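You operate a simulated robot arm through the tools that you are given. There is no shell and no other tool. Be economical: measure what you need, move in short steps, check, and stop when the job is done.

You run a simulated robot arm. Do the job below in one go: nothing can be reset, and whatever is moved stays where it is left.

TASK
Bring the yellow roll to the sorting table for a new sticker run.
Fine: yellow is S, blue is L on the size dial. Park the carriage at the dispenser, zero the counters, zero knob back on RUN. The other roll stays.

It is judged by the outcome, as a careful person would: the job done as asked, and still so three seconds after it is handed in. It fails if anything else is knocked over, pushed out of place, dropped, spilled or broken.

THE ROBOT
A 7-joint arm with a two-finger gripper on a trunk, on a base that drives. Base frame: it is fixed to the floor where the robot stands at the start and does not move with it; the origin is under the middle of the robot, x ahead of it, y to its left, z up; the surface under the hand at the start is at about z = 0.8. Lengths are in m, angles in rad, forces in N, time in s.
With the tool pointing down near the work surface it reaches from about 0.1 to 0.56 m from the robot's upright axis, wherever it stands. Its first joint turns from -2.496 to 2.496 rad. Places, roughly: firsts counter [1.9, -0.9, 0.8]; seconds counter [1.9, -0.9, 0.8]; size dial [1.9, -0.8, 0.9]; sticker carriage [1.9, -0.6, 0.9]; top of the sorting table [2, -1.1, 0.8]; zero knob [1.9, -1, 0.8]. Payload 1.47 kg.
Tool frame: the origin (TCP) lies between the finger pads and is the grasp point; the fingertips stand 0.016 m ahead of it; z points along the fingers, y is the line along which they close. The gripper opens to 0.087 m. The gripper's body begins 0.055 m behind the TCP.
Orientation is told as [roll, pitch, yaw] about the base's x, y, z axes, in that order, counted from this pose: with the fingers straight down and closing along the base's y, the tool's x points along the base's -x, its y along +y and its z along -z.

THE INTERFACE
- The arm moves only by the tool apply_moves. Its argument "motion" is a list of rows, each a list of 7 numbers: the turn, a rotation vector about the tool's x, y, z in rad, then the shift along the tool's x, y, z in m, then the closure, from 0 (fully open) to 1 (shut). In form: [[wx, wy, wz, x, y, z, claw], ...]. A call has 1 to 20 rows; each row is the pose to reach, as a shift and turn from the pose commanded when the call began, along the tool's axes at that moment. Rows are played at 5 a second. More than 0.05 m and 0.15 rad between two rows, or a gripper value outside its range, and nothing of the call is played. Where a pose cannot be reached the arm comes as near as it can. A force on the tool above 50 N (or 10 N above the force at the start of the call, whichever is more), or a blocked arm, ends the call early, and 0.2 s more pass. The fingers move at their own pace (about 0.045 m/s each) and stop on an object; they squeeze with about 22 N. The grip force told is the motor's: it shows also when the fingers shut on nothing. Time passes only in rows, and 0.2 s behind the last, so rows that repeat a pose let the fingers close. The reply holds the time, the measured pose of the TCP, the force on the tool along the base axes, the opening and the grip force, in the units named above and with some noise, with the torque about the TCP (base axes, N m) and any sound that the robot's microphone picked up.
- Cameras (640 x 400 px; columns grow to the right, rows downward): "scene" is now at [0.1325, 0.0223, 1.518]; the picture's right is [0.36, -0.93, 0.00], its down [-0.81, -0.31, -0.50] and it looks along [0.46, 0.18, -0.87] (base axes); focal length 273 px, centre (320, 200). "wrist" rides on the gripper at [0.073, 0.012, -0.09] in the tool frame; the picture's right is [-0.16, 0.99, 0.00], its down [-0.72, -0.12, -0.68] and it looks along [-0.67, -0.11, 0.73] (tool axes); focal length 247 px, centre (320, 200). There is no depth. A picture from a camera that has moved, and an enlarged one, comes with that camera's place and axes in the base frame and with its lens.
- camera(camera): a new picture of that camera. It takes no simulated time.
- lift_body(by): slides the trunk up (or, below 0, down) by that many m; the arm and the scene camera ride with it, the base frame stays. It gives what a move gives, with no picture.
- base_move(legs): drives the robot by 1 to 6 legs, each [ahead, left, turn to the left] in m, m and rad, along the robot's own axes; the way and the turn of a leg run together, so that a leg with both is an arc; at most 1.5 m and 3.142 rad a leg. The arm and the cameras ride along, it lands a little off, and it stops where it bumps. It gives what a move gives.
- aim_head(pan, tilt): turns the head with the scene camera to pan (to the left, within 1.501 rad either way) and tilt (down, from -0.506 to 1.204), counted from straight ahead of the robot. It gives what a move gives.
- enlarge(camera, box): a new picture of the part [left, top, right, bottom] of that camera's present view, enlarged. It takes no simulated time.
- close_job(): hands the job in; it is judged then, once.

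Work in short steps. Places have to be worked out from the pictures, the camera data and where the tool is seen: move nearer, look again, correct. Check each grasp and each placing, and mend what went wrong. You have 120 turns and 78 pictures in all, those below and enlarged ones among them. Open the gripper and draw the arm clear of the work before you hand the job in, unless the task says otherwise; then end with one line.

The tools are called after "Request:" as name(argument=value, ...) on one line, values as JSON. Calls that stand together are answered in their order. apply_moves: Moves the arm, as the interface text tells. Its arguments: {"type":"object","properties":{"motion":{"type":"array"}},"required":["motion"]} The other tools are called the same way: lift_body (by) slides the trunk up or down; base_move (legs) drives the base; aim_head (pan, tilt) turns the head that bears the scene camera; camera (camera) takes a picture; enlarge (camera, box) takes an enlarged picture of a part of a camera's view; close_job () hands the job in.

At the start:

```text
time_s: 0.0
tool_pos: [0.3627, 0.2366, 1.0288]
tcp_rot: [-0.001, 0.0, 0.001]
force: [0.4, 0.8, -0.1]
moment: [-0.01, -0.01, 0.02]
grip_width: 0.0873
finger_force: 0.1
trunk travel left (down, up): [-0.875, 0.365]
robot x, y, heading: [0.0012, -0.0003, -0.002]
head pan, tilt: [0.367, 1.051]
```

scene: 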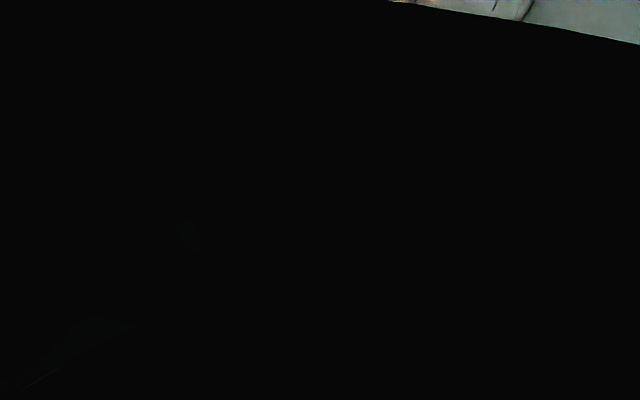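
wrist: 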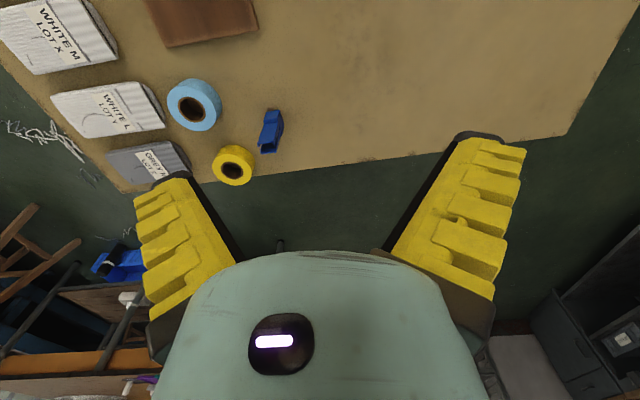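

The scene camera shows only black at this aim, while the wrist view shows the yellow roll at about (0.475, 0.09). I'll turn the head to look ahead and towards the sorting table.

Request:
aim_head(pan=-0.45, tilt=0.4)

Request:
camera(camera="scene")

Request:
enlarge(camera="wrist", box=[100, 60, 340, 210])

```text
time_s: 1.1
tool_pos: [0.3618, 0.2349, 1.0281]
tcp_rot: [0.001, 0.0, -0.001]
force: [-1.1, -0.4, -0.4]
moment: [0.01, 0.01, 0.05]
grip_width: 0.0871
finger_force: 0.1
trunk travel left (down, up): [-0.875, 0.365]
robot x, y, heading: [0.0001, 0.0003, 0.0]
head pan, tilt: [-0.45, 0.4]
```

```text
75 pictures are left
camera scene: at [0.1539, -0.0416, 1.5716], right [-0.43, -0.9, 0.0], down [-0.35, 0.17, -0.92], along [0.83, -0.4, -0.39], focal length 273 px, centre (320, 200)
```

scene: 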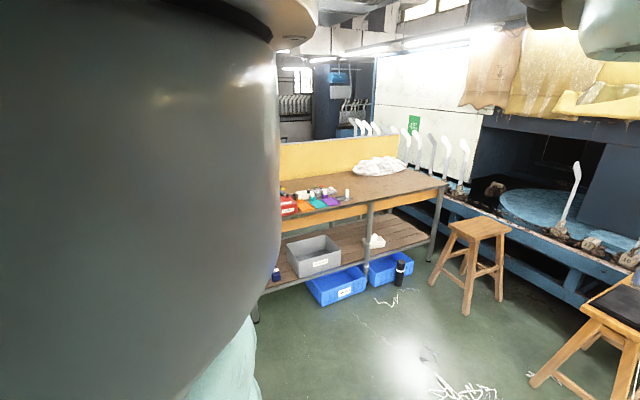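

```text
2.67 times, centred on (220, 135) of wrist
camera zoom: at [0.2893, 0.2487, 1.1187], right [0.16, 0.99, 0.0], down [0.72, -0.12, 0.68], along [0.67, -0.11, -0.73], focal length 659 px, centre (587, 373)
```

zoom: 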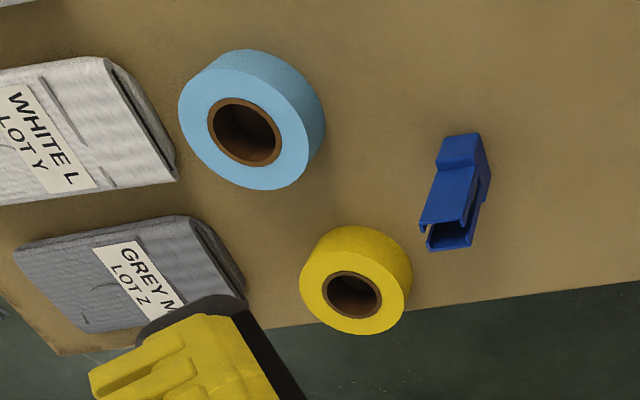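

The yellow roll's top is at about (0.472, 0.094), with a diameter near 0.055 m, and the grey pack is about 3 cm to its right. I'll move above it with the opening partly narrowed and check.

Request:
apply_moves(motion=[[0, 0, 0, -0.022, -0.028, 0.014, 0.1], [0, 0, 0, -0.044, -0.056, 0.028, 0.1], [0, 0, 0, -0.066, -0.084, 0.042, 0.1], [0, 0, 0, -0.088, -0.112, 0.056, 0.1], [0, 0, 0, -0.11, -0.141, 0.07, 0.1], [0, 0, 0, -0.11, -0.141, 0.09, 0.1]])

Request:
camera(camera="wrist")

Request:
camera(camera="scene")

```text
time_s: 2.5
tool_pos: [0.4736, 0.0939, 0.9393]
tcp_rot: [0.0, 0.001, -0.002]
force: [0.5, 0.6, -0.7]
moment: [-0.01, -0.03, -0.02]
grip_width: 0.0804
finger_force: 0.9
trunk travel left (down, up): [-0.875, 0.365]
robot x, y, heading: [-0.0011, -0.0021, -0.001]
head pan, tilt: [-0.45, 0.4]
```

```text
73 pictures are left
camera wrist: at [0.3998, 0.1065, 1.0288], right [0.16, 0.99, 0.0], down [0.72, -0.12, 0.68], along [0.67, -0.11, -0.73], focal length 247 px, centre (320, 200)
```

wrist: 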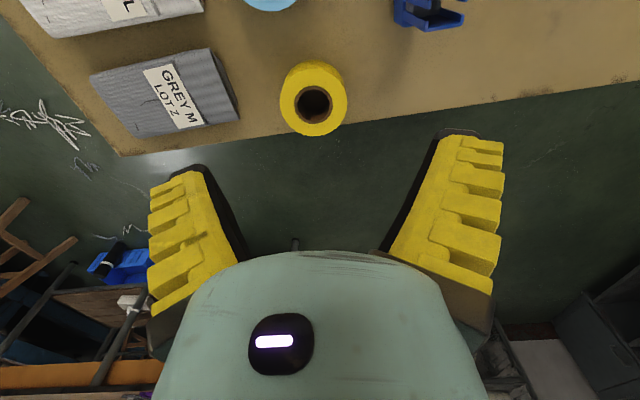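

```text
72 pictures are left
camera scene: at [0.1539, -0.0417, 1.5717], right [-0.44, -0.9, 0.0], down [-0.35, 0.17, -0.92], along [0.83, -0.4, -0.39], focal length 273 px, centre (320, 200)
```

scene: 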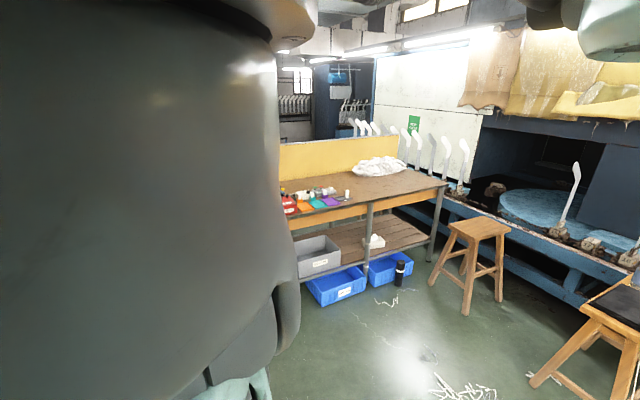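

Triangulated, the roll's top centre is at (0.477, 0.089, 0.832). I'll descend with a narrower opening so the fingers clear the grey pack, stopping with the fingertips about 6 mm above the table.

Request:
apply_moves(motion=[[0, 0, 0, -0.003, -0.004, 0.03, 0.18], [0, 0, 0, -0.003, -0.004, 0.06, 0.18], [0, 0, 0, -0.003, -0.004, 0.09, 0.18], [0, 0, 0, -0.003, -0.004, 0.105, 0.18], [0, 0, 0, -0.003, -0.004, 0.117, 0.18]])

Request:
camera(camera="wrist")

```text
time_s: 3.7
tool_pos: [0.4762, 0.0906, 0.8229]
tcp_rot: [0.0, -0.003, 0.0]
force: [0.7, 0.4, 0.2]
moment: [-0.02, 0.0, 0.0]
grip_width: 0.0746
finger_force: 1.6
trunk travel left (down, up): [-0.875, 0.365]
robot x, y, heading: [-0.0009, -0.0032, -0.002]
head pan, tilt: [-0.45, 0.4]
```

```text
71 pictures are left
camera wrist: at [0.403, 0.1035, 0.9118], right [0.16, 0.99, 0.0], down [0.72, -0.12, 0.68], along [0.67, -0.11, -0.73], focal length 247 px, centre (320, 200)
```

wrist: 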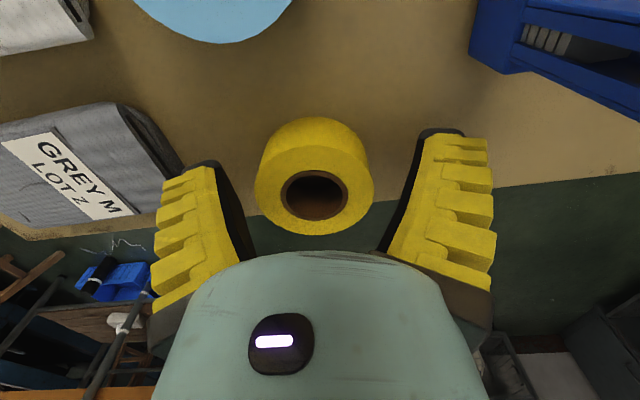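

The roll sits centred between the fingers, so I close on it and lift a little.

Request:
apply_moves(motion=[[0, 0, 0, 0, 0, 0, 0.6], [0, 0, 0, 0, 0, 0, 1], [0, 0, 0, 0, 0, 0, 1], [0, 0, 0, 0, 0, 0, 1], [0, 0, 0, 0, 0, -0.03, 1], [0, 0, 0, 0, 0, -0.07, 1], [0, 0, 0, 0, 0, -0.11, 1]])

Request:
camera(camera="wrist")

```text
time_s: 5.3
tool_pos: [0.4745, 0.0901, 0.9334]
tcp_rot: [-0.001, 0.003, -0.001]
force: [0.0, -0.3, -0.5]
moment: [0.03, -0.05, -0.01]
grip_width: 0.0521
finger_force: 22.1
trunk travel left (down, up): [-0.875, 0.365]
robot x, y, heading: [-0.0012, -0.0043, 0.0]
head pan, tilt: [-0.45, 0.4]
```

```text
70 pictures are left
camera wrist: at [0.4014, 0.1027, 1.0223], right [0.16, 0.99, 0.0], down [0.73, -0.12, 0.68], along [0.67, -0.11, -0.74], focal length 247 px, centre (320, 200)
```

wrist: 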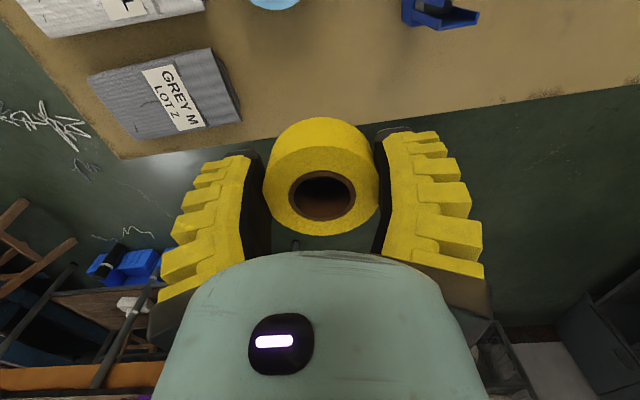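

The roll is held at 0.052 m. Next I draw the arm in with the roll higher, and look around with the head to plan the drive.

Request:
apply_moves(motion=[[0, 0, 0, 0.04, 0.0, -0.03, 1], [0, 0, 0, 0.08, 0.0, -0.06, 1], [0, 0, 0, 0.12, 0.0, -0.09, 1], [0, 0, 0, 0.15, 0.0, -0.12, 1]])

Request:
aim_head(pan=-1.2, tilt=0.7)

Request:
camera(camera="scene")

Request:
aim_head(pan=0.6, tilt=0.6)

Request:
camera(camera="scene")

```text
time_s: 6.3
tool_pos: [0.3573, 0.1, 1.0161]
tcp_rot: [0.003, -0.005, -0.005]
force: [0.6, -0.1, -0.8]
moment: [0.06, 0.0, -0.01]
grip_width: 0.0519
finger_force: 21.7
out of reach, approached as far as the arm can: row 3, 4
trunk travel left (down, up): [-0.875, 0.365]
robot x, y, heading: [-0.003, -0.0013, -0.001]
head pan, tilt: [-0.45, 0.4]
```

```text
time_s: 7.4
tool_pos: [0.3577, 0.1015, 1.0159]
tcp_rot: [0.002, -0.004, -0.006]
force: [-0.4, 0.4, -0.9]
moment: [0.02, 0.02, 0.01]
grip_width: 0.0519
finger_force: 21.7
trunk travel left (down, up): [-0.875, 0.365]
robot x, y, heading: [-0.0037, -0.001, -0.004]
head pan, tilt: [-1.201, 0.7]
```

```text
69 pictures are left
camera scene: at [0.1536, -0.0422, 1.571], right [-0.44, -0.9, 0.0], down [-0.36, 0.17, -0.92], along [0.82, -0.4, -0.4], focal length 273 px, centre (320, 200)
```

scene: 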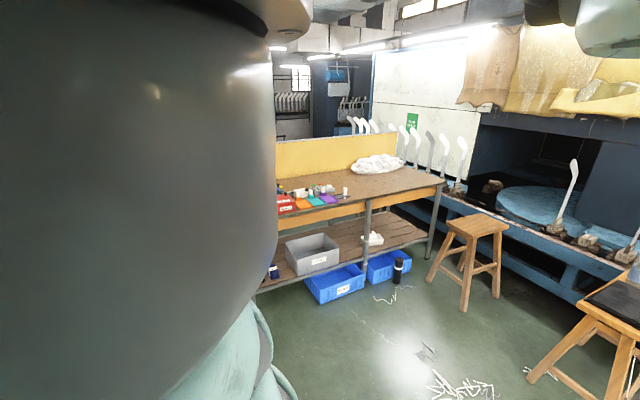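

```text
time_s: 9.2
tool_pos: [0.3572, 0.0992, 1.016]
tcp_rot: [0.004, -0.007, -0.003]
force: [0.2, -1.9, 0.3]
moment: [0.01, -0.05, -0.03]
grip_width: 0.0519
finger_force: 21.6
trunk travel left (down, up): [-0.875, 0.365]
robot x, y, heading: [0.0001, -0.002, -0.004]
head pan, tilt: [0.6, 0.6]
```

```text
68 pictures are left
camera scene: at [0.1537, 0.0272, 1.5522], right [0.32, -0.95, 0.0], down [-0.55, -0.19, -0.82], along [0.77, 0.27, -0.58], focal length 273 px, centre (320, 200)
```

scene: 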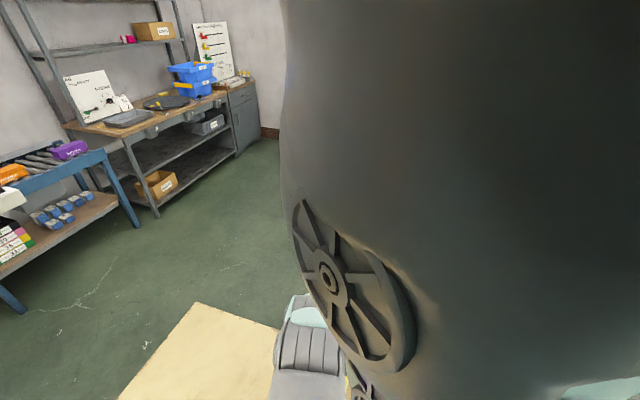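

The second picture's axes don't match the pan reported, so I'll check the head's right-hand side again with separate calls.

Request:
aim_head(pan=-1.2, tilt=0.7)

```text
time_s: 11.0
tool_pos: [0.3567, 0.1016, 1.0156]
tcp_rot: [0.004, -0.007, -0.003]
force: [-0.3, -0.1, -0.8]
moment: [-0.02, 0.0, -0.02]
grip_width: 0.0519
finger_force: 21.7
trunk travel left (down, up): [-0.875, 0.365]
robot x, y, heading: [-0.002, 0.0021, 0.001]
head pan, tilt: [-1.201, 0.7]
```

Now a picture from the head at its new aim.

Request:
camera(camera="scene")

```text
67 pictures are left
camera scene: at [0.1522, -0.03, 1.5487], right [-0.33, -0.94, 0.0], down [-0.58, 0.2, -0.79], along [0.75, -0.26, -0.61], focal length 273 px, centre (320, 200)
```

scene: 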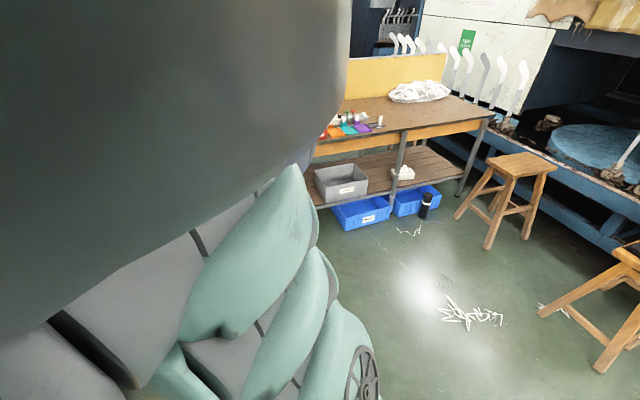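

The camera lags behind the commanded head aim, so I'll let some time pass and look again.

Request:
apply_moves(motion=[[0, 0, 0, 0, 0, 0, 1], [0, 0, 0, 0, 0, 0, 1], [0, 0, 0, 0, 0, 0, 1], [0, 0, 0, 0, 0, 0, 1], [0, 0, 0, 0, 0, 0, 1]])

Request:
camera(camera="scene")

```text
time_s: 12.2
tool_pos: [0.3559, 0.0997, 1.0166]
tcp_rot: [0.004, -0.004, -0.004]
force: [0.9, 0.2, 0.4]
moment: [0.01, -0.01, 0.02]
grip_width: 0.0521
finger_force: 21.8
trunk travel left (down, up): [-0.875, 0.365]
robot x, y, heading: [-0.0008, 0.0009, -0.001]
head pan, tilt: [-1.201, 0.7]
```

```text
66 pictures are left
camera scene: at [0.1522, -0.0297, 1.5483], right [-0.33, -0.95, 0.0], down [-0.58, 0.2, -0.79], along [0.75, -0.26, -0.61], focal length 273 px, centre (320, 200)
```

scene: 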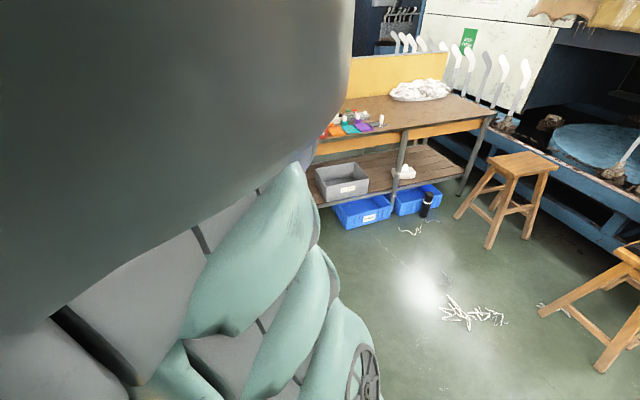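

The floor right of the near table and in front of the sorting table is clear, with the front edge at x≈1.7 and stools near y≈-1.75. I'll back out 0.3 m, slide right, and drive ahead to about (0.9, -0.8).

Request:
base_move(legs=[[-0.3, 0, 0], [0, -0.8, 0], [1.2, 0, 0]])

Request:
camera(camera="scene")

Request:
camera(camera="wrist")

```text
time_s: 23.9
tool_pos: [1.261, -0.7074, 1.0158]
tcp_rot: [0.004, -0.004, -0.004]
force: [0.2, -0.4, -0.2]
moment: [0.02, 0.02, 0.04]
grip_width: 0.0517
finger_force: 21.8
trunk travel left (down, up): [-0.875, 0.365]
robot x, y, heading: [0.9052, -0.8088, 0.003]
head pan, tilt: [-1.201, 0.7]
```

```text
65 pictures are left
camera scene: at [1.0549, -0.8378, 1.5458], right [-0.33, -0.94, 0.0], down [-0.6, 0.21, -0.77], along [0.73, -0.25, -0.64], focal length 273 px, centre (320, 200)
```

scene: 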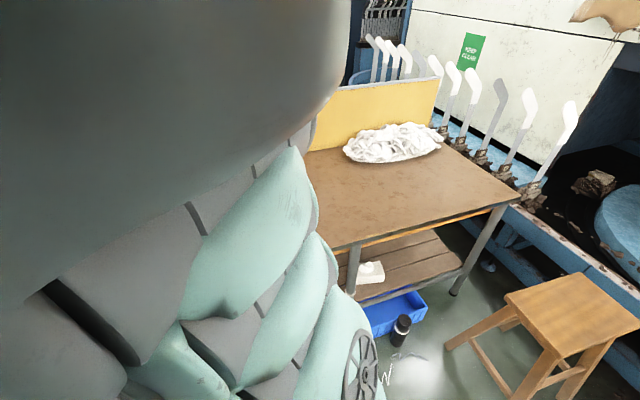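

```text
64 pictures are left
camera wrist: at [1.1873, -0.6951, 1.105], right [0.16, 0.99, 0.01], down [0.72, -0.12, 0.68], along [0.68, -0.11, -0.73], focal length 247 px, centre (320, 200)
```

wrist: 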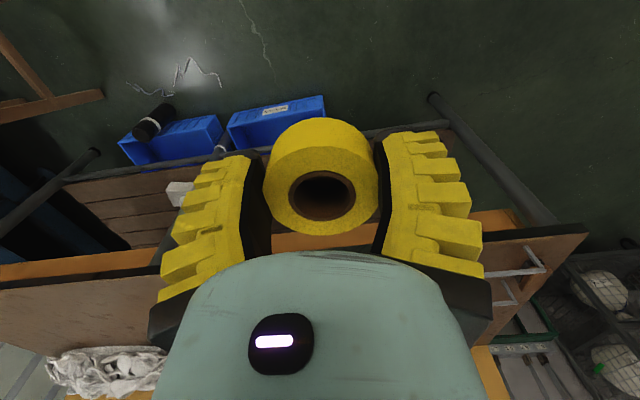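

The arm's elbow hides the machine from the head camera. I'll swing the arm round to the robot's right, where it's free, and look straight ahead.

Request:
apply_moves(motion=[[0, 0, 0.13, -0.01, -0.047, 0, 1], [0, 0, 0.26, -0.0138, -0.0948, 0, 1], [0, 0, 0.39, -0.0113, -0.1428, 0, 1], [0, 0, 0.52, -0.0027, -0.1901, 0, 1], [0, 0, 0.65, 0.012, -0.2358, 0, 1], [0, 0, 0.78, 0.0325, -0.2792, 0, 1], [0, 0, 0.91, 0.0586, -0.3197, 0, 1], [0, 0, 1.04, 0.0894, -0.3563, 0, 1], [0, 0, 1.17, 0.125, -0.3888, 0, 1], [0, 0, 1.3, 0.1644, -0.4163, 0, 1], [0, 0, 1.43, 0.207, -0.4385, 0, 1], [0, 0, 1.56, 0.252, -0.4549, 0, 1]])

Request:
aim_head(pan=0.0, tilt=0.6)

Request:
camera(camera="scene")

```text
time_s: 26.5
tool_pos: [1.0052, -1.163, 1.013]
tcp_rot: [0.003, 0.004, -1.569]
force: [0.2, -0.2, -0.2]
moment: [-0.02, 0.01, -0.02]
grip_width: 0.0518
finger_force: 21.5
out of reach, approached as far as the arm can: row 1, 2, 3
trunk travel left (down, up): [-0.875, 0.365]
robot x, y, heading: [0.9034, -0.8078, 0.001]
head pan, tilt: [-1.201, 0.7]
```

```text
time_s: 27.9
tool_pos: [1.008, -1.1617, 1.0112]
tcp_rot: [0.006, 0.005, -1.563]
force: [-1.0, 0.3, 0.0]
moment: [0.0, 0.02, 0.06]
grip_width: 0.052
finger_force: 22.0
trunk travel left (down, up): [-0.875, 0.365]
robot x, y, heading: [0.9057, -0.8077, -0.0]
head pan, tilt: [0.0, 0.6]
```

```text
63 pictures are left
camera scene: at [1.0627, -0.8096, 1.5535], right [0.0, -1.0, 0.0], down [-0.56, 0.0, -0.83], along [0.83, 0.0, -0.56], focal length 273 px, centre (320, 200)
```

scene: 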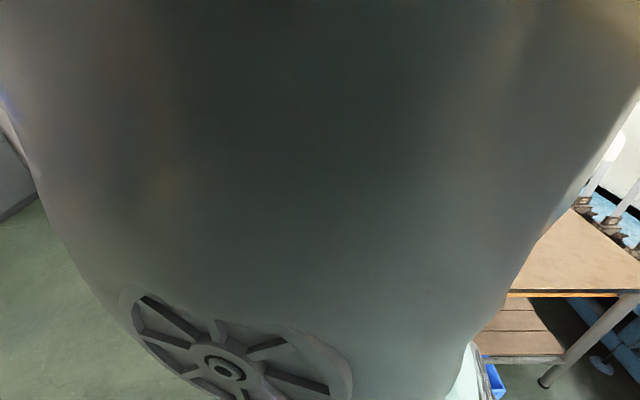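

A shoulder link fills the middle of the head view. Raising the trunk and reaching down should lower the elbow relative to the camera, so I'll try that.

Request:
lift_body(by=0.34)

Request:
apply_moves(motion=[[0, 0, 0, 0, 0, 0.05, 1], [0, 0, 0, 0, 0, 0.1, 1], [0, 0, 0, 0, 0, 0.15, 1], [0, 0, 0, 0, 0, 0.2, 1], [0, 0, 0, 0, 0, 0.25, 1], [0, 0, 0, 0, 0, 0.3, 1]])

Request:
camera(camera="scene")

```text
time_s: 31.2
tool_pos: [1.0062, -1.1629, 1.352]
tcp_rot: [0.004, 0.006, -1.563]
force: [0.4, -0.3, -0.3]
moment: [0.0, -0.03, -0.02]
grip_width: 0.0519
finger_force: 21.8
trunk travel left (down, up): [-1.215, 0.025]
robot x, y, heading: [0.902, -0.8089, 0.004]
head pan, tilt: [0.0, 0.6]
```

```text
time_s: 32.6
tool_pos: [1.0145, -1.1235, 1.2336]
tcp_rot: [0.005, 0.004, -1.563]
force: [-1.3, 0.3, -1.6]
moment: [0.02, -0.03, 0.01]
grip_width: 0.0513
finger_force: 21.3
out of reach, approached as far as the arm can: row 2, 3, 4, 5, 6
trunk travel left (down, up): [-1.215, 0.025]
robot x, y, heading: [0.903, -0.8128, 0.0]
head pan, tilt: [0.0, 0.6]
```

```text
62 pictures are left
camera scene: at [1.0627, -0.8096, 1.8935], right [0.0, -1.0, 0.0], down [-0.56, 0.0, -0.83], along [0.83, 0.0, -0.56], focal length 273 px, centre (320, 200)
```

scene: 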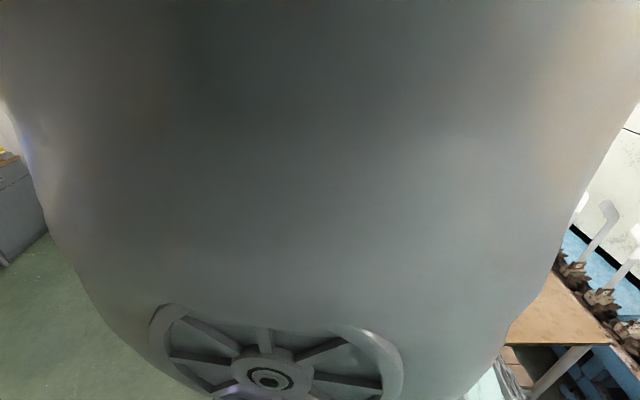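

The obstruction is the robot's own shoulder, fixed in the middle of the head view, so things off to the side can be seen. I'll lower the trunk again, turn the robot left about 0.8 rad so the machine sits to its right front, and look.

Request:
lift_body(by=-0.34)

Request:
base_move(legs=[[0, 0, 0.8]])

Request:
aim_head(pan=-0.8, tilt=0.6)

Request:
camera(camera="scene")

```text
time_s: 36.0
tool_pos: [1.0143, -1.1231, 0.8936]
tcp_rot: [0.004, 0.004, -1.562]
force: [0.2, 0.4, 0.1]
moment: [-0.03, 0.01, 0.04]
grip_width: 0.0514
finger_force: 21.7
trunk travel left (down, up): [-0.875, 0.365]
robot x, y, heading: [0.9051, -0.812, 0.002]
head pan, tilt: [0.0, 0.6]
```

```text
time_s: 38.4
tool_pos: [1.2059, -0.949, 0.8939]
tcp_rot: [0.006, 0.004, -0.768]
force: [-0.2, -0.1, -0.6]
moment: [-0.02, 0.01, 0.01]
grip_width: 0.0515
finger_force: 21.4
trunk travel left (down, up): [-0.875, 0.365]
robot x, y, heading: [0.9007, -0.8092, 0.794]
head pan, tilt: [0.0, 0.6]
```

```text
time_s: 39.6
tool_pos: [1.2048, -0.9508, 0.8923]
tcp_rot: [0.006, 0.005, -0.769]
force: [0.4, 0.2, -0.3]
moment: [0.03, 0.01, 0.01]
grip_width: 0.0512
finger_force: 21.8
trunk travel left (down, up): [-0.875, 0.365]
robot x, y, heading: [0.9062, -0.8085, 0.794]
head pan, tilt: [-0.799, 0.6]
```

```text
61 pictures are left
camera scene: at [1.0322, -0.7199, 1.5535], right [0.45, -0.89, 0.0], down [-0.5, -0.25, -0.82], along [0.74, 0.37, -0.57], focal length 273 px, centre (320, 200)
```

scene: 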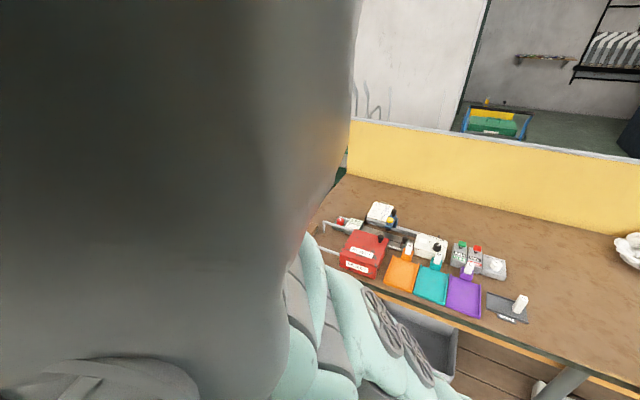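

Now the machine is in view; I'll enlarge it.

Request:
enlarge(camera="scene", box=[310, 180, 550, 330])

```text
2.67 times, centred on (430, 255) of scene
camera zoom: at [1.0322, -0.7199, 1.5535], right [0.45, -0.89, 0.0], down [-0.5, -0.25, -0.82], along [0.74, 0.37, -0.57], focal length 727 px, centre (27, 53)
```

zoom: 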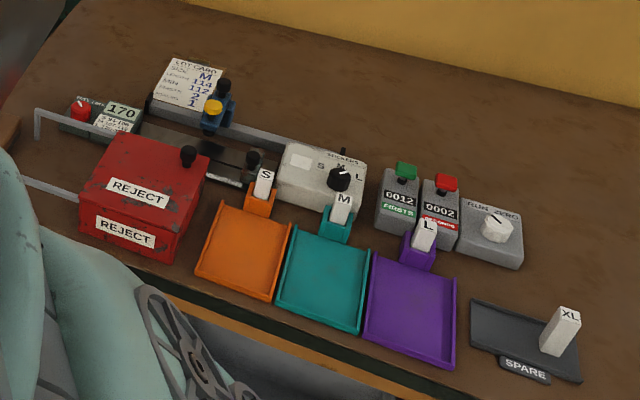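

I've located the size dial (~1.81,-0.77), the zero knob (~1.865,-0.96) and the carriage knob (~1.87,-0.59); bins under the table stick out to x≈1.58. Before driving closer I'll spin the wrist camera back to look at the base footprint.

Request:
apply_moves(motion=[[0, 0, -0.15, 0, 0, -0.02, 1], [0, 0, -0.3, 0, 0, -0.04, 1], [0, 0, -0.45, 0, 0, -0.06, 1], [0, 0, -0.6, 0, 0, -0.08, 1], [0, 0, -0.75, 0, 0, -0.1, 1], [0, 0, -0.9, 0, 0, -0.1, 1], [0, 0, -1.05, 0, 0, -0.1, 1], [0, 0, -1.2, 0, 0, -0.1, 1], [0, 0, -1.35, 0, 0, -0.1, 1], [0, 0, -1.5, 0, 0, -0.1, 1], [0, 0, -1.65, 0, 0, -0.1, 1], [0, 0, -1.8, 0, 0, -0.1, 1], [0, 0, -1.95, 0, 0, -0.1, 1], [0, 0, -2.1, 0, 0, -0.1, 1], [0, 0, -2.25, 0, 0, -0.1, 1], [0, 0, -2.4, 0, 0, -0.1, 1]])

Request:
camera(camera="wrist")

```text
time_s: 42.0
tool_pos: [1.1548, -0.9655, 0.9926]
tcp_rot: [0.007, -0.005, 0.756]
force: [0.3, 0.7, -0.5]
moment: [0.02, 0.02, 0.0]
grip_width: 0.051
finger_force: 21.2
trunk travel left (down, up): [-0.875, 0.365]
robot x, y, heading: [0.9008, -0.8099, 0.797]
head pan, tilt: [-0.799, 0.6]
stopped in row 12: the arm was blocked; the commanded pose is now the measured one
```

```text
59 pictures are left
camera wrist: at [1.0932, -1.0071, 1.082], right [-0.56, 0.83, 0.01], down [0.61, 0.41, 0.68], along [0.56, 0.39, -0.73], focal length 247 px, centre (320, 200)
```

wrist: 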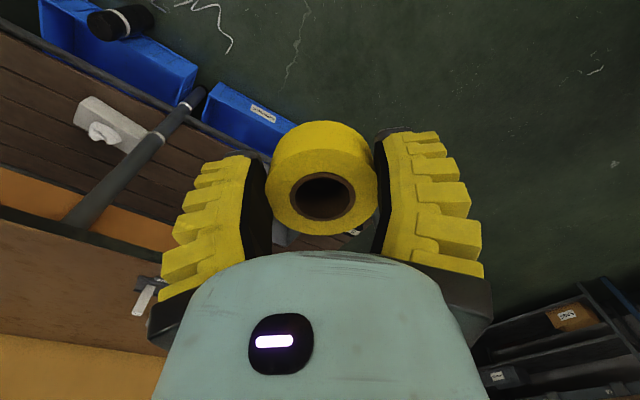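

Still unsure of the base's size, I'll tilt the wrist camera straight down and slightly outward so the base's edge comes into its view.

Request:
apply_moves(motion=[[0, 0, 0, -0.01, -0.04, 0, 1], [0, 0, 0, -0.026, -0.08, 0, 1], [0, 0.13, 0, -0.026, -0.1, 0, 1], [0, 0.26, 0, -0.026, -0.1, 0, 1], [0, 0.39, 0, -0.026, -0.1, 0, 1], [0, 0.52, 0, -0.026, -0.1, 0, 1], [0, 0.65, 0, -0.026, -0.1, 0, 1]])

Request:
camera(camera="wrist")

```text
time_s: 43.3
tool_pos: [1.1788, -1.0431, 0.9931]
tcp_rot: [0.007, 0.38, 0.599]
force: [1.2, 0.1, -0.4]
moment: [-0.05, 0.05, -0.02]
grip_width: 0.0513
finger_force: 21.5
trunk travel left (down, up): [-0.875, 0.365]
robot x, y, heading: [0.9037, -0.808, 0.796]
head pan, tilt: [-0.799, 0.6]
stopped in row 6: the arm was blocked; the commanded pose is now the measured one
```

```text
58 pictures are left
camera wrist: at [1.1436, -1.0524, 1.1032], right [-0.43, 0.9, -0.05], down [0.83, 0.42, 0.36], along [0.35, 0.11, -0.93], focal length 247 px, centre (320, 200)
```

wrist: 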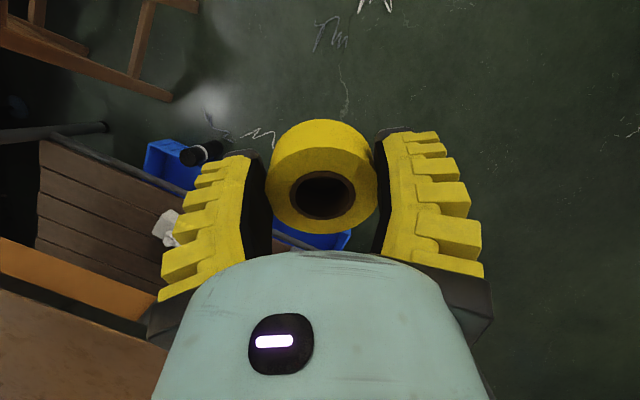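

The base isn't drawn, so I'll rely on small, careful drive steps. I straighten the tool, then drive to about (1.3, -1.0), near the free right-hand part of the table, to set down the roll.

Request:
apply_moves(motion=[[0, -0.13, 0, 0, 0, 0, 1], [0, -0.26, 0, 0, 0, 0, 1], [0, -0.38, 0, 0, 0, 0, 1]])

Request:
base_move(legs=[[0.144, -0.419, 0]])

Request:
camera(camera="scene")

Request:
camera(camera="wrist")

```text
time_s: 44.1
tool_pos: [1.1888, -1.0411, 0.9929]
tcp_rot: [0.004, -0.001, 0.618]
force: [0.9, 0.6, -0.8]
moment: [0.04, 0.02, 0.0]
grip_width: 0.051
finger_force: 21.8
trunk travel left (down, up): [-0.875, 0.365]
robot x, y, heading: [0.9025, -0.8102, 0.796]
head pan, tilt: [-0.799, 0.6]
```

```text
time_s: 46.8
tool_pos: [1.5885, -1.2312, 0.9925]
tcp_rot: [0.005, -0.001, 0.613]
force: [0.3, 0.8, -0.5]
moment: [-0.03, 0.02, 0.02]
grip_width: 0.0511
finger_force: 22.1
trunk travel left (down, up): [-0.875, 0.365]
robot x, y, heading: [1.3049, -1.0012, 0.794]
head pan, tilt: [-0.799, 0.6]
```

```text
57 pictures are left
camera scene: at [1.4338, -0.9105, 1.5531], right [0.45, -0.89, 0.0], down [-0.51, -0.26, -0.82], along [0.73, 0.37, -0.57], focal length 273 px, centre (320, 200)
```

scene: 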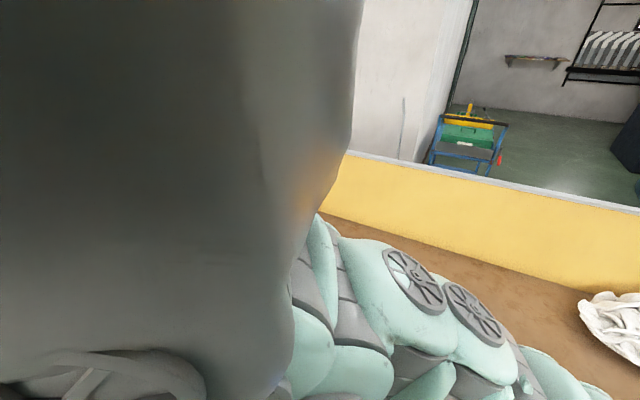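

```text
56 pictures are left
camera wrist: at [1.5216, -1.2637, 1.0823], right [-0.44, 0.9, 0.01], down [0.66, 0.32, 0.68], along [0.61, 0.3, -0.73], focal length 247 px, centre (320, 200)
```

wrist: 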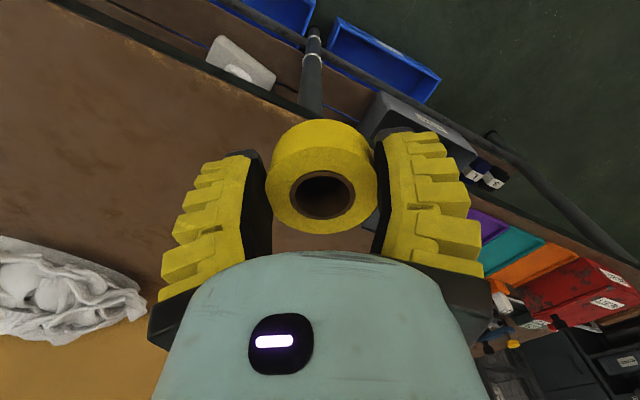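

The free stretch of table right of the SPARE tray (which ends at y≈-1.07) suits the roll. I move above (1.76, -1.21) and lower partway, then check.

Request:
apply_moves(motion=[[0, 0, 0, -0.038, -0.02, 0, 1], [0, 0, 0, -0.076, -0.041, 0, 1], [0, 0, 0, -0.114, -0.061, 0, 1], [0, 0, 0, -0.153, -0.082, 0, 1], [0, 0, 0, -0.153, -0.082, 0.045, 1], [0, 0, 0, -0.153, -0.082, 0.09, 1], [0, 0, 0, -0.153, -0.082, 0.135, 1]])

Request:
camera(camera="wrist")

```text
time_s: 48.6
tool_pos: [1.689, -1.1354, 0.9186]
tcp_rot: [0.012, 0.0, 0.507]
force: [0.7, -0.6, 0.0]
moment: [0.0, 0.1, 0.0]
grip_width: 0.0509
finger_force: 22.4
out of reach, approached as far as the arm can: row 2, 3, 4, 5, 6, 7
trunk travel left (down, up): [-0.875, 0.365]
robot x, y, heading: [1.3059, -0.9995, 0.796]
head pan, tilt: [-0.799, 0.6]
stopped in row 7: the arm was blocked; the commanded pose is now the measured one
```

```text
55 pictures are left
camera wrist: at [1.6192, -1.1598, 1.0075], right [-0.34, 0.94, 0.01], down [0.69, 0.24, 0.68], along [0.63, 0.24, -0.73], focal length 247 px, centre (320, 200)
```

wrist: 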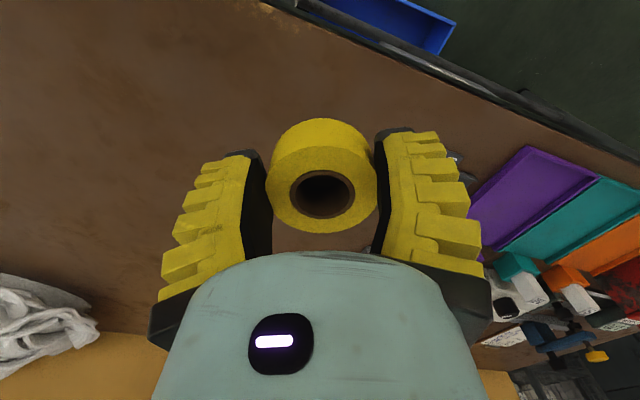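

The wrist ran into its yaw limit. I raise slightly, turn the tool back by 0.84 rad, and then move to (1.76, -1.21).

Request:
apply_moves(motion=[[0, 0, 0.14, 0, 0, -0.03, 1], [0, 0, 0.28, 0, 0, -0.06, 1], [0, 0, 0.42, 0, -0.02, -0.06, 1], [0, 0, 0.56, -0.005, -0.04, -0.06, 1], [0, 0, 0.7, -0.01, -0.06, -0.06, 1], [0, 0, 0.84, -0.018, -0.08, -0.06, 1], [0, 0, 0.84, -0.0256, -0.1, -0.06, 1]])

Request:
camera(camera="wrist")

```text
time_s: 49.0
tool_pos: [1.6139, -1.1967, 0.9547]
tcp_rot: [-0.044, -0.005, 0.142]
force: [0.8, 0.3, -0.5]
moment: [-0.04, 0.04, 0.03]
grip_width: 0.0504
finger_force: 21.7
trunk travel left (down, up): [-0.875, 0.365]
robot x, y, heading: [1.3037, -1.0034, 0.795]
head pan, tilt: [-0.799, 0.6]
stopped in row 2: the arm was blocked; the commanded pose is now the measured one
```

```text
54 pictures are left
camera wrist: at [1.5391, -1.1908, 1.0434], right [0.02, 1.0, -0.04], down [0.73, 0.01, 0.69], along [0.69, -0.04, -0.72], focal length 247 px, centre (320, 200)
```

wrist: 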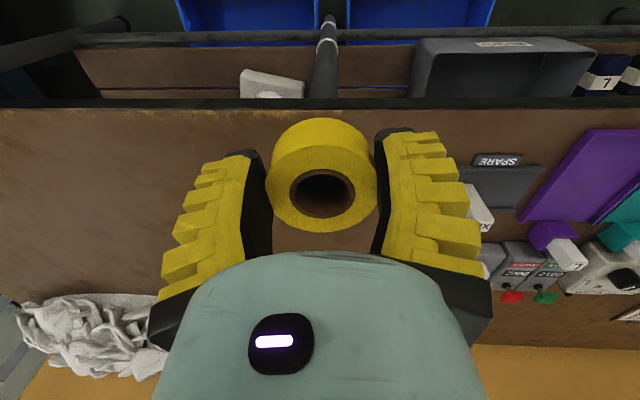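

The arm reconfigured and is now at (1.614,-1.197), with the SPARE tray clearly to its right. I move forward in small steps, turning the yaw further.

Request:
apply_moves(motion=[[-0.044, 0, 0.1, -0.01, 0.0, 0, 1], [-0.044, 0, 0.2, -0.03, -0.005, 0, 1], [-0.044, 0, 0.3, -0.06, -0.01, 0, 1], [-0.044, 0, 0.4, -0.09, -0.015, 0, 1], [-0.044, 0, 0.5, -0.12, -0.02, 0, 1], [-0.044, 0, 0.5, -0.14, -0.025, 0, 1]])

```text
time_s: 50.4
tool_pos: [1.7141, -1.1744, 0.9728]
tcp_rot: [0.003, -0.016, -0.374]
force: [-0.1, -0.5, -0.5]
moment: [0.02, -0.04, 0.0]
grip_width: 0.05
finger_force: 21.9
out of reach, approached as far as the arm can: row 3, 4, 5, 6
trunk travel left (down, up): [-0.875, 0.365]
robot x, y, heading: [1.3066, -1.0007, 0.794]
head pan, tilt: [-0.799, 0.6]
```

Reach grows as the tool lowers, so I lower towards (1.75, -1.2) with the roll still well clear of the SPARE tray.

Request:
apply_moves(motion=[[0, 0, 0, 0, 0, 0.04, 1], [0, 0, 0, -0.02, -0.005, 0.07, 1], [0, 0, 0, -0.043, -0.011, 0.1, 1], [0, 0, 0, -0.043, -0.011, 0.12, 1], [0, 0, 0, -0.043, -0.011, 0.12, 1]])

Request:
camera(camera="wrist")

```text
time_s: 51.8
tool_pos: [1.6777, -1.1744, 0.9523]
tcp_rot: [0.004, -0.019, -0.446]
force: [0.5, 0.1, -0.6]
moment: [0.01, 0.03, 0.0]
grip_width: 0.0493
finger_force: 22.4
out of reach, approached as far as the arm can: row 1, 2, 3, 4, 5
trunk travel left (down, up): [-0.875, 0.365]
robot x, y, heading: [1.306, -0.9963, 0.79]
head pan, tilt: [-0.799, 0.6]
stopped in row 5: the arm was blocked; the commanded pose is now the measured one
```

```text
53 pictures are left
camera wrist: at [1.616, -1.1318, 1.0407], right [0.57, 0.82, 0.01], down [0.59, -0.41, 0.69], along [0.57, -0.39, -0.72], focal length 247 px, centre (320, 200)
```

wrist: 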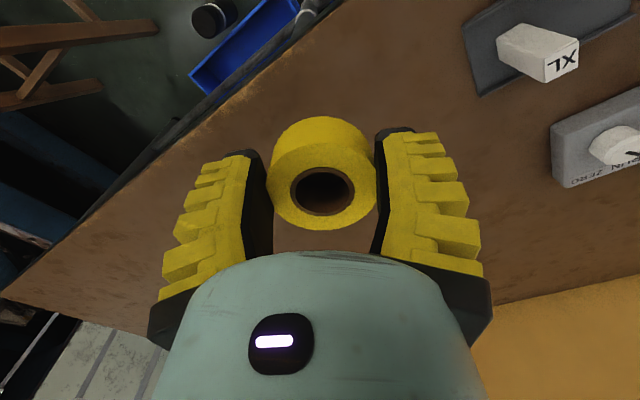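

The arm has drifted into a poor configuration with the target far to its right. I'll turn the robot back to face the table and swing the arm round to its front, as it was at the start.

Request:
base_move(legs=[[0, 0, -0.79]])

Request:
apply_moves(motion=[[0, 0, -0.12, 0.015, 0.047, -0.02, 1], [0, 0, -0.24, 0.033, 0.0927, -0.04, 1], [0, 0, -0.36, 0.047, 0.1374, -0.05, 1], [0, 0, -0.48, 0.066, 0.18, -0.05, 1], [0, 0, -0.6, 0.09, 0.22, -0.05, 1], [0, 0, -0.72, 0.119, 0.257, -0.05, 1], [0, 0, -0.84, 0.152, 0.29, -0.05, 1], [0, 0, -0.96, 0.188, 0.3195, -0.05, 1], [0, 0, -1.08, 0.228, 0.344, -0.05, 1], [0, 0, -1.2, 0.271, 0.3635, -0.05, 1], [0, 0, -1.32, 0.315, 0.378, -0.05, 1], [0, 0, -1.44, 0.361, 0.3867, -0.05, 1]])

Request:
camera(camera="wrist")

```text
time_s: 54.3
tool_pos: [1.4537, -1.3902, 0.9535]
tcp_rot: [0.004, -0.019, -1.213]
force: [0.0, 0.1, -0.5]
moment: [-0.04, -0.02, -0.02]
grip_width: 0.0496
finger_force: 22.1
trunk travel left (down, up): [-0.875, 0.365]
robot x, y, heading: [1.3062, -0.9977, 0.008]
head pan, tilt: [-0.799, 0.6]
```

```text
refused: row 1 steps farther than a row can; nothing moved
```

```text
52 pictures are left
camera wrist: at [1.4372, -1.3156, 1.0412], right [0.98, 0.2, 0.01], down [0.14, -0.71, 0.69], along [0.14, -0.68, -0.72], focal length 247 px, centre (320, 200)
```

wrist: 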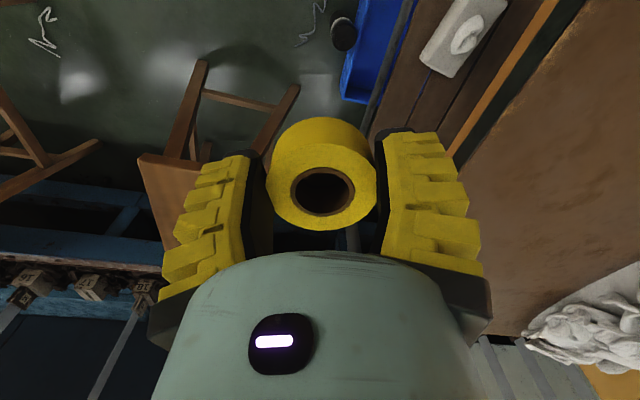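

Row 1 was slightly too long; I resend the swing with smaller lift steps.

Request:
apply_moves(motion=[[0, 0, -0.1, 0.008, 0.04, -0.01, 1], [0, 0, -0.21, 0.025, 0.082, -0.02, 1], [0, 0, -0.33, 0.041, 0.126, -0.03, 1], [0, 0, -0.45, 0.06, 0.169, -0.035, 1], [0, 0, -0.57, 0.084, 0.21, -0.04, 1], [0, 0, -0.69, 0.112, 0.248, -0.045, 1], [0, 0, -0.81, 0.144, 0.282, -0.05, 1], [0, 0, -0.93, 0.179, 0.312, -0.05, 1], [0, 0, -1.05, 0.218, 0.338, -0.05, 1], [0, 0, -1.17, 0.26, 0.359, -0.05, 1], [0, 0, -1.29, 0.304, 0.374, -0.05, 1], [0, 0, -1.41, 0.35, 0.385, -0.05, 1]])

Request:
camera(camera="wrist")

```text
time_s: 55.2
tool_pos: [1.5061, -1.2909, 0.9763]
tcp_rot: [0.013, 0.012, -1.052]
force: [-0.3, -0.7, -0.1]
moment: [-0.01, -0.01, 0.01]
grip_width: 0.0493
finger_force: 22.3
trunk travel left (down, up): [-0.875, 0.365]
robot x, y, heading: [1.3035, -0.9998, 0.011]
head pan, tilt: [-0.799, 0.6]
stopped in row 4: the arm was blocked; the commanded pose is now the measured one
```

```text
51 pictures are left
camera wrist: at [1.479, -1.2225, 1.0661], right [0.94, 0.35, 0.01], down [0.26, -0.7, 0.67], along [0.24, -0.62, -0.74], focal length 247 px, centre (320, 200)
```

wrist: 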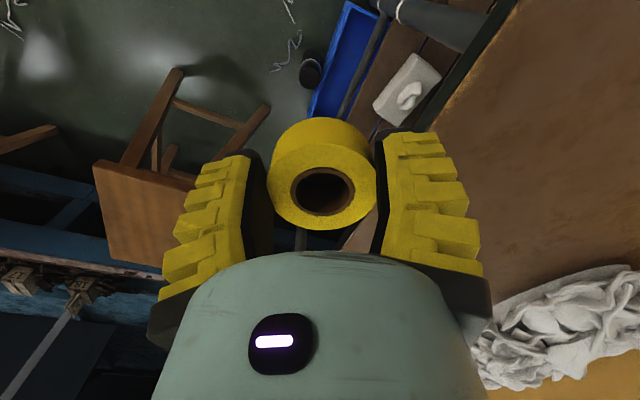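

Blocked again, likely by the wrist-to-azimuth offset. I'll redo the swing at a 0.40 m radius, keeping the yaw offset used earlier, which worked.

Request:
apply_moves(motion=[[0, 0, 0, -0.0175, 0.0246, -0.01, 1], [0, 0, 0, -0.0387, 0.0486, -0.02, 1], [0, 0, -0.05, -0.0265, 0.0947, -0.02, 1], [0, 0, -0.17, -0.0084, 0.1396, -0.02, 1], [0, 0, -0.29, 0.0148, 0.1816, -0.02, 1], [0, 0, -0.41, 0.0422, 0.2203, -0.02, 1], [0, 0, -0.53, 0.0749, 0.2558, -0.02, 1], [0, 0, -0.65, 0.1113, 0.2869, -0.02, 1], [0, 0, -0.77, 0.1512, 0.3137, -0.02, 1], [0, 0, -0.89, 0.194, 0.3355, -0.02, 1]])

Request:
camera(camera="wrist")

```text
time_s: 56.1
tool_pos: [1.5748, -1.2548, 0.9984]
tcp_rot: [0.011, 0.009, -1.111]
force: [0.7, 0.3, 0.9]
moment: [0.0, 0.05, -0.02]
grip_width: 0.0491
finger_force: 22.8
trunk travel left (down, up): [-0.875, 0.365]
robot x, y, heading: [1.3045, -1.0022, 0.007]
head pan, tilt: [-0.799, 0.6]
stopped in row 4: the arm was blocked; the commanded pose is now the measured one
```

```text
50 pictures are left
camera wrist: at [1.5512, -1.185, 1.088], right [0.96, 0.3, 0.01], down [0.21, -0.71, 0.67], along [0.21, -0.64, -0.74], focal length 247 px, centre (320, 200)
```

wrist: 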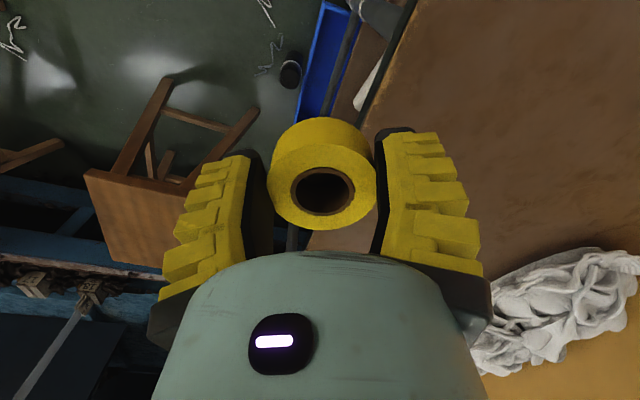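

I need to see how the arm is folded, so I take a scene picture.

Request:
camera(camera="scene")

```text
49 pictures are left
camera scene: at [1.4582, -1.0304, 1.5517], right [-0.35, -0.94, 0.0], down [-0.55, 0.2, -0.81], along [0.76, -0.28, -0.58], focal length 273 px, centre (320, 200)
```

scene: 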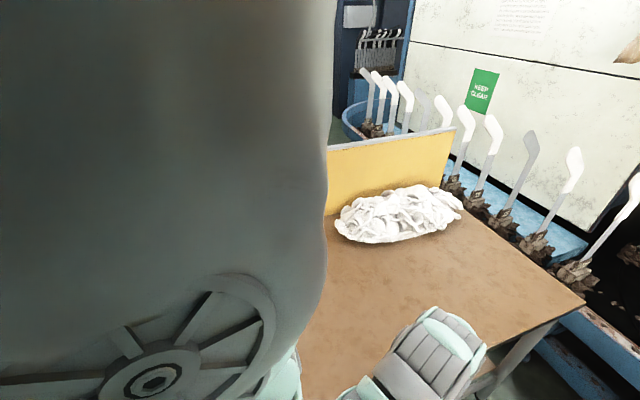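

The head's real pan (-0.35) is held short of its command (-0.8), so the head may be pressing on the arm. I return the head to its starting aim and retry the swing.

Request:
aim_head(pan=0.0, tilt=0.3)

Request:
apply_moves(motion=[[0, 0, -0.1, 0.0, 0.04, 0, 1], [0, 0, -0.2, 0.005, 0.08, 0, 1], [0, 0, -0.3, 0.02, 0.12, 0, 1], [0, 0, -0.4, 0.04, 0.16, 0, 1]])

```text
time_s: 57.3
tool_pos: [1.5795, -1.2549, 0.9983]
tcp_rot: [0.013, 0.007, -1.092]
force: [0.6, 0.1, -1.0]
moment: [-0.04, 0.01, -0.01]
grip_width: 0.0491
finger_force: 22.3
trunk travel left (down, up): [-0.875, 0.365]
robot x, y, heading: [1.3077, -0.9999, 0.007]
head pan, tilt: [0.0, 0.3]
```

```text
time_s: 58.3
tool_pos: [1.7022, -1.1442, 0.9987]
tcp_rot: [0.014, 0.004, -0.695]
force: [-0.5, -0.3, -1.3]
moment: [0.01, 0.02, -0.02]
grip_width: 0.0494
finger_force: 22.4
trunk travel left (down, up): [-0.875, 0.365]
robot x, y, heading: [1.3057, -0.9982, 0.013]
head pan, tilt: [0.0, 0.3]
```

Freeing the head fixed it. I now move to above (1.76, -1.2) while lowering.

Request:
apply_moves(motion=[[0, 0, 0, -0.01, 0, 0.04, 1], [0, 0, 0, -0.03, -0.002, 0.075, 1], [0, 0, 0, -0.055, -0.004, 0.11, 1], [0, 0, 0, -0.08, -0.006, 0.135, 1], [0, 0, 0, -0.08, -0.006, 0.16, 1]])

Request:
camera(camera="wrist")

```text
time_s: 59.5
tool_pos: [1.7543, -1.1931, 0.8412]
tcp_rot: [0.017, 0.01, -0.693]
force: [-5.1, 3.6, -3.8]
moment: [-0.25, -0.39, 0.0]
grip_width: 0.0486
finger_force: 22.4
out of reach, approached as far as the arm can: row 5
trunk travel left (down, up): [-0.875, 0.365]
robot x, y, heading: [1.3024, -1.0016, 0.008]
head pan, tilt: [0.0, 0.3]
```

```text
48 pictures are left
camera wrist: at [1.7051, -1.1388, 0.9316], right [0.75, 0.66, 0.01], down [0.48, -0.56, 0.67], along [0.45, -0.5, -0.74], focal length 247 px, centre (320, 200)
```

wrist: 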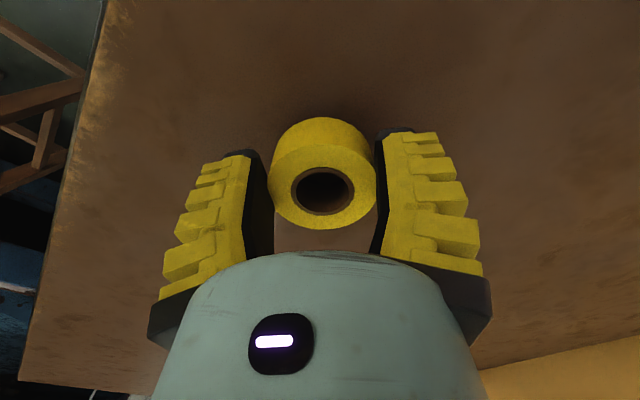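

There is an odd sideways force of about 6 N. I hold one step to see whether it is contact or just motion.

Request:
apply_moves(motion=[[0, 0, 0, 0, 0, 0, 1], [0, 0, 0, 0, 0, 0, 1]])

Request:
enlarge(camera="wrist", box=[220, 100, 420, 260])

```text
time_s: 60.1
tool_pos: [1.7588, -1.1967, 0.843]
tcp_rot: [0.016, 0.001, -0.693]
force: [-0.6, -1.8, -0.1]
moment: [0.03, 0.02, 0.03]
grip_width: 0.0484
finger_force: 22.7
trunk travel left (down, up): [-0.875, 0.365]
robot x, y, heading: [1.3063, -0.9993, 0.011]
head pan, tilt: [0.0, 0.3]
```

```text
2.50 times, centred on (320, 180) of wrist
camera zoom: at [1.7093, -1.1418, 0.9337], right [0.75, 0.66, 0.02], down [0.48, -0.56, 0.68], along [0.45, -0.5, -0.74], focal length 617 px, centre (320, 250)
```

zoom: 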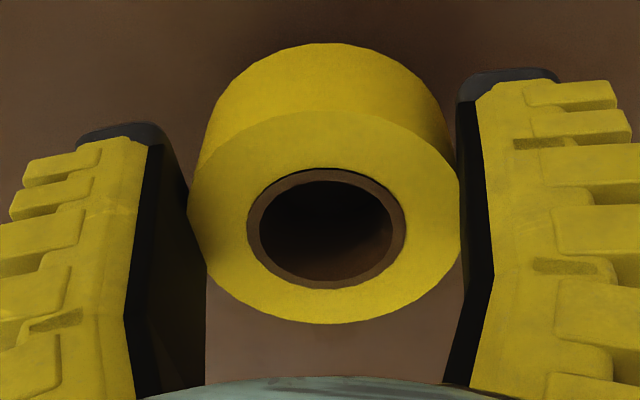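

That was only a transient. The arm is at its reach limit here, so I lower the trunk to bring the roll down gently.

Request:
lift_body(by=-0.016)

Request:
enlarge(camera="wrist", box=[120, 60, 520, 310])

```text
time_s: 60.7
tool_pos: [1.7601, -1.1965, 0.8277]
tcp_rot: [0.015, 0.001, -0.693]
force: [-1.0, 1.2, 2.9]
moment: [0.0, 0.0, 0.03]
grip_width: 0.0502
finger_force: 22.5
trunk travel left (down, up): [-0.859, 0.381]
robot x, y, heading: [1.3051, -1.0011, 0.005]
head pan, tilt: [0.0, 0.3]
```

```text
1.60 times, centred on (320, 185) of wrist
camera zoom: at [1.7097, -1.1415, 0.9177], right [0.75, 0.66, 0.02], down [0.48, -0.56, 0.68], along [0.45, -0.5, -0.74], focal length 395 px, centre (320, 224)
```

zoom: 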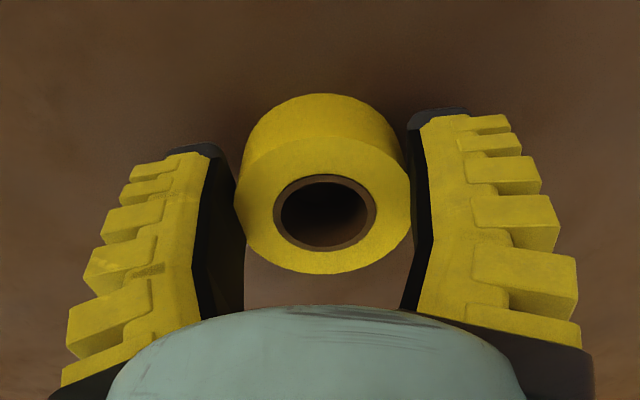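

A 2.9 N upward force and a width change suggest the roll just touched the table. I go 3 mm lower to confirm.

Request:
lift_body(by=-0.003)

```text
time_s: 61.2
tool_pos: [1.7612, -1.1973, 0.8254]
tcp_rot: [0.016, 0.001, -0.696]
force: [-2.1, 2.6, 11.2]
moment: [-0.08, -0.02, -0.05]
grip_width: 0.0525
finger_force: 21.7
trunk travel left (down, up): [-0.856, 0.384]
robot x, y, heading: [1.303, -1.0015, 0.01]
head pan, tilt: [0.0, 0.3]
```

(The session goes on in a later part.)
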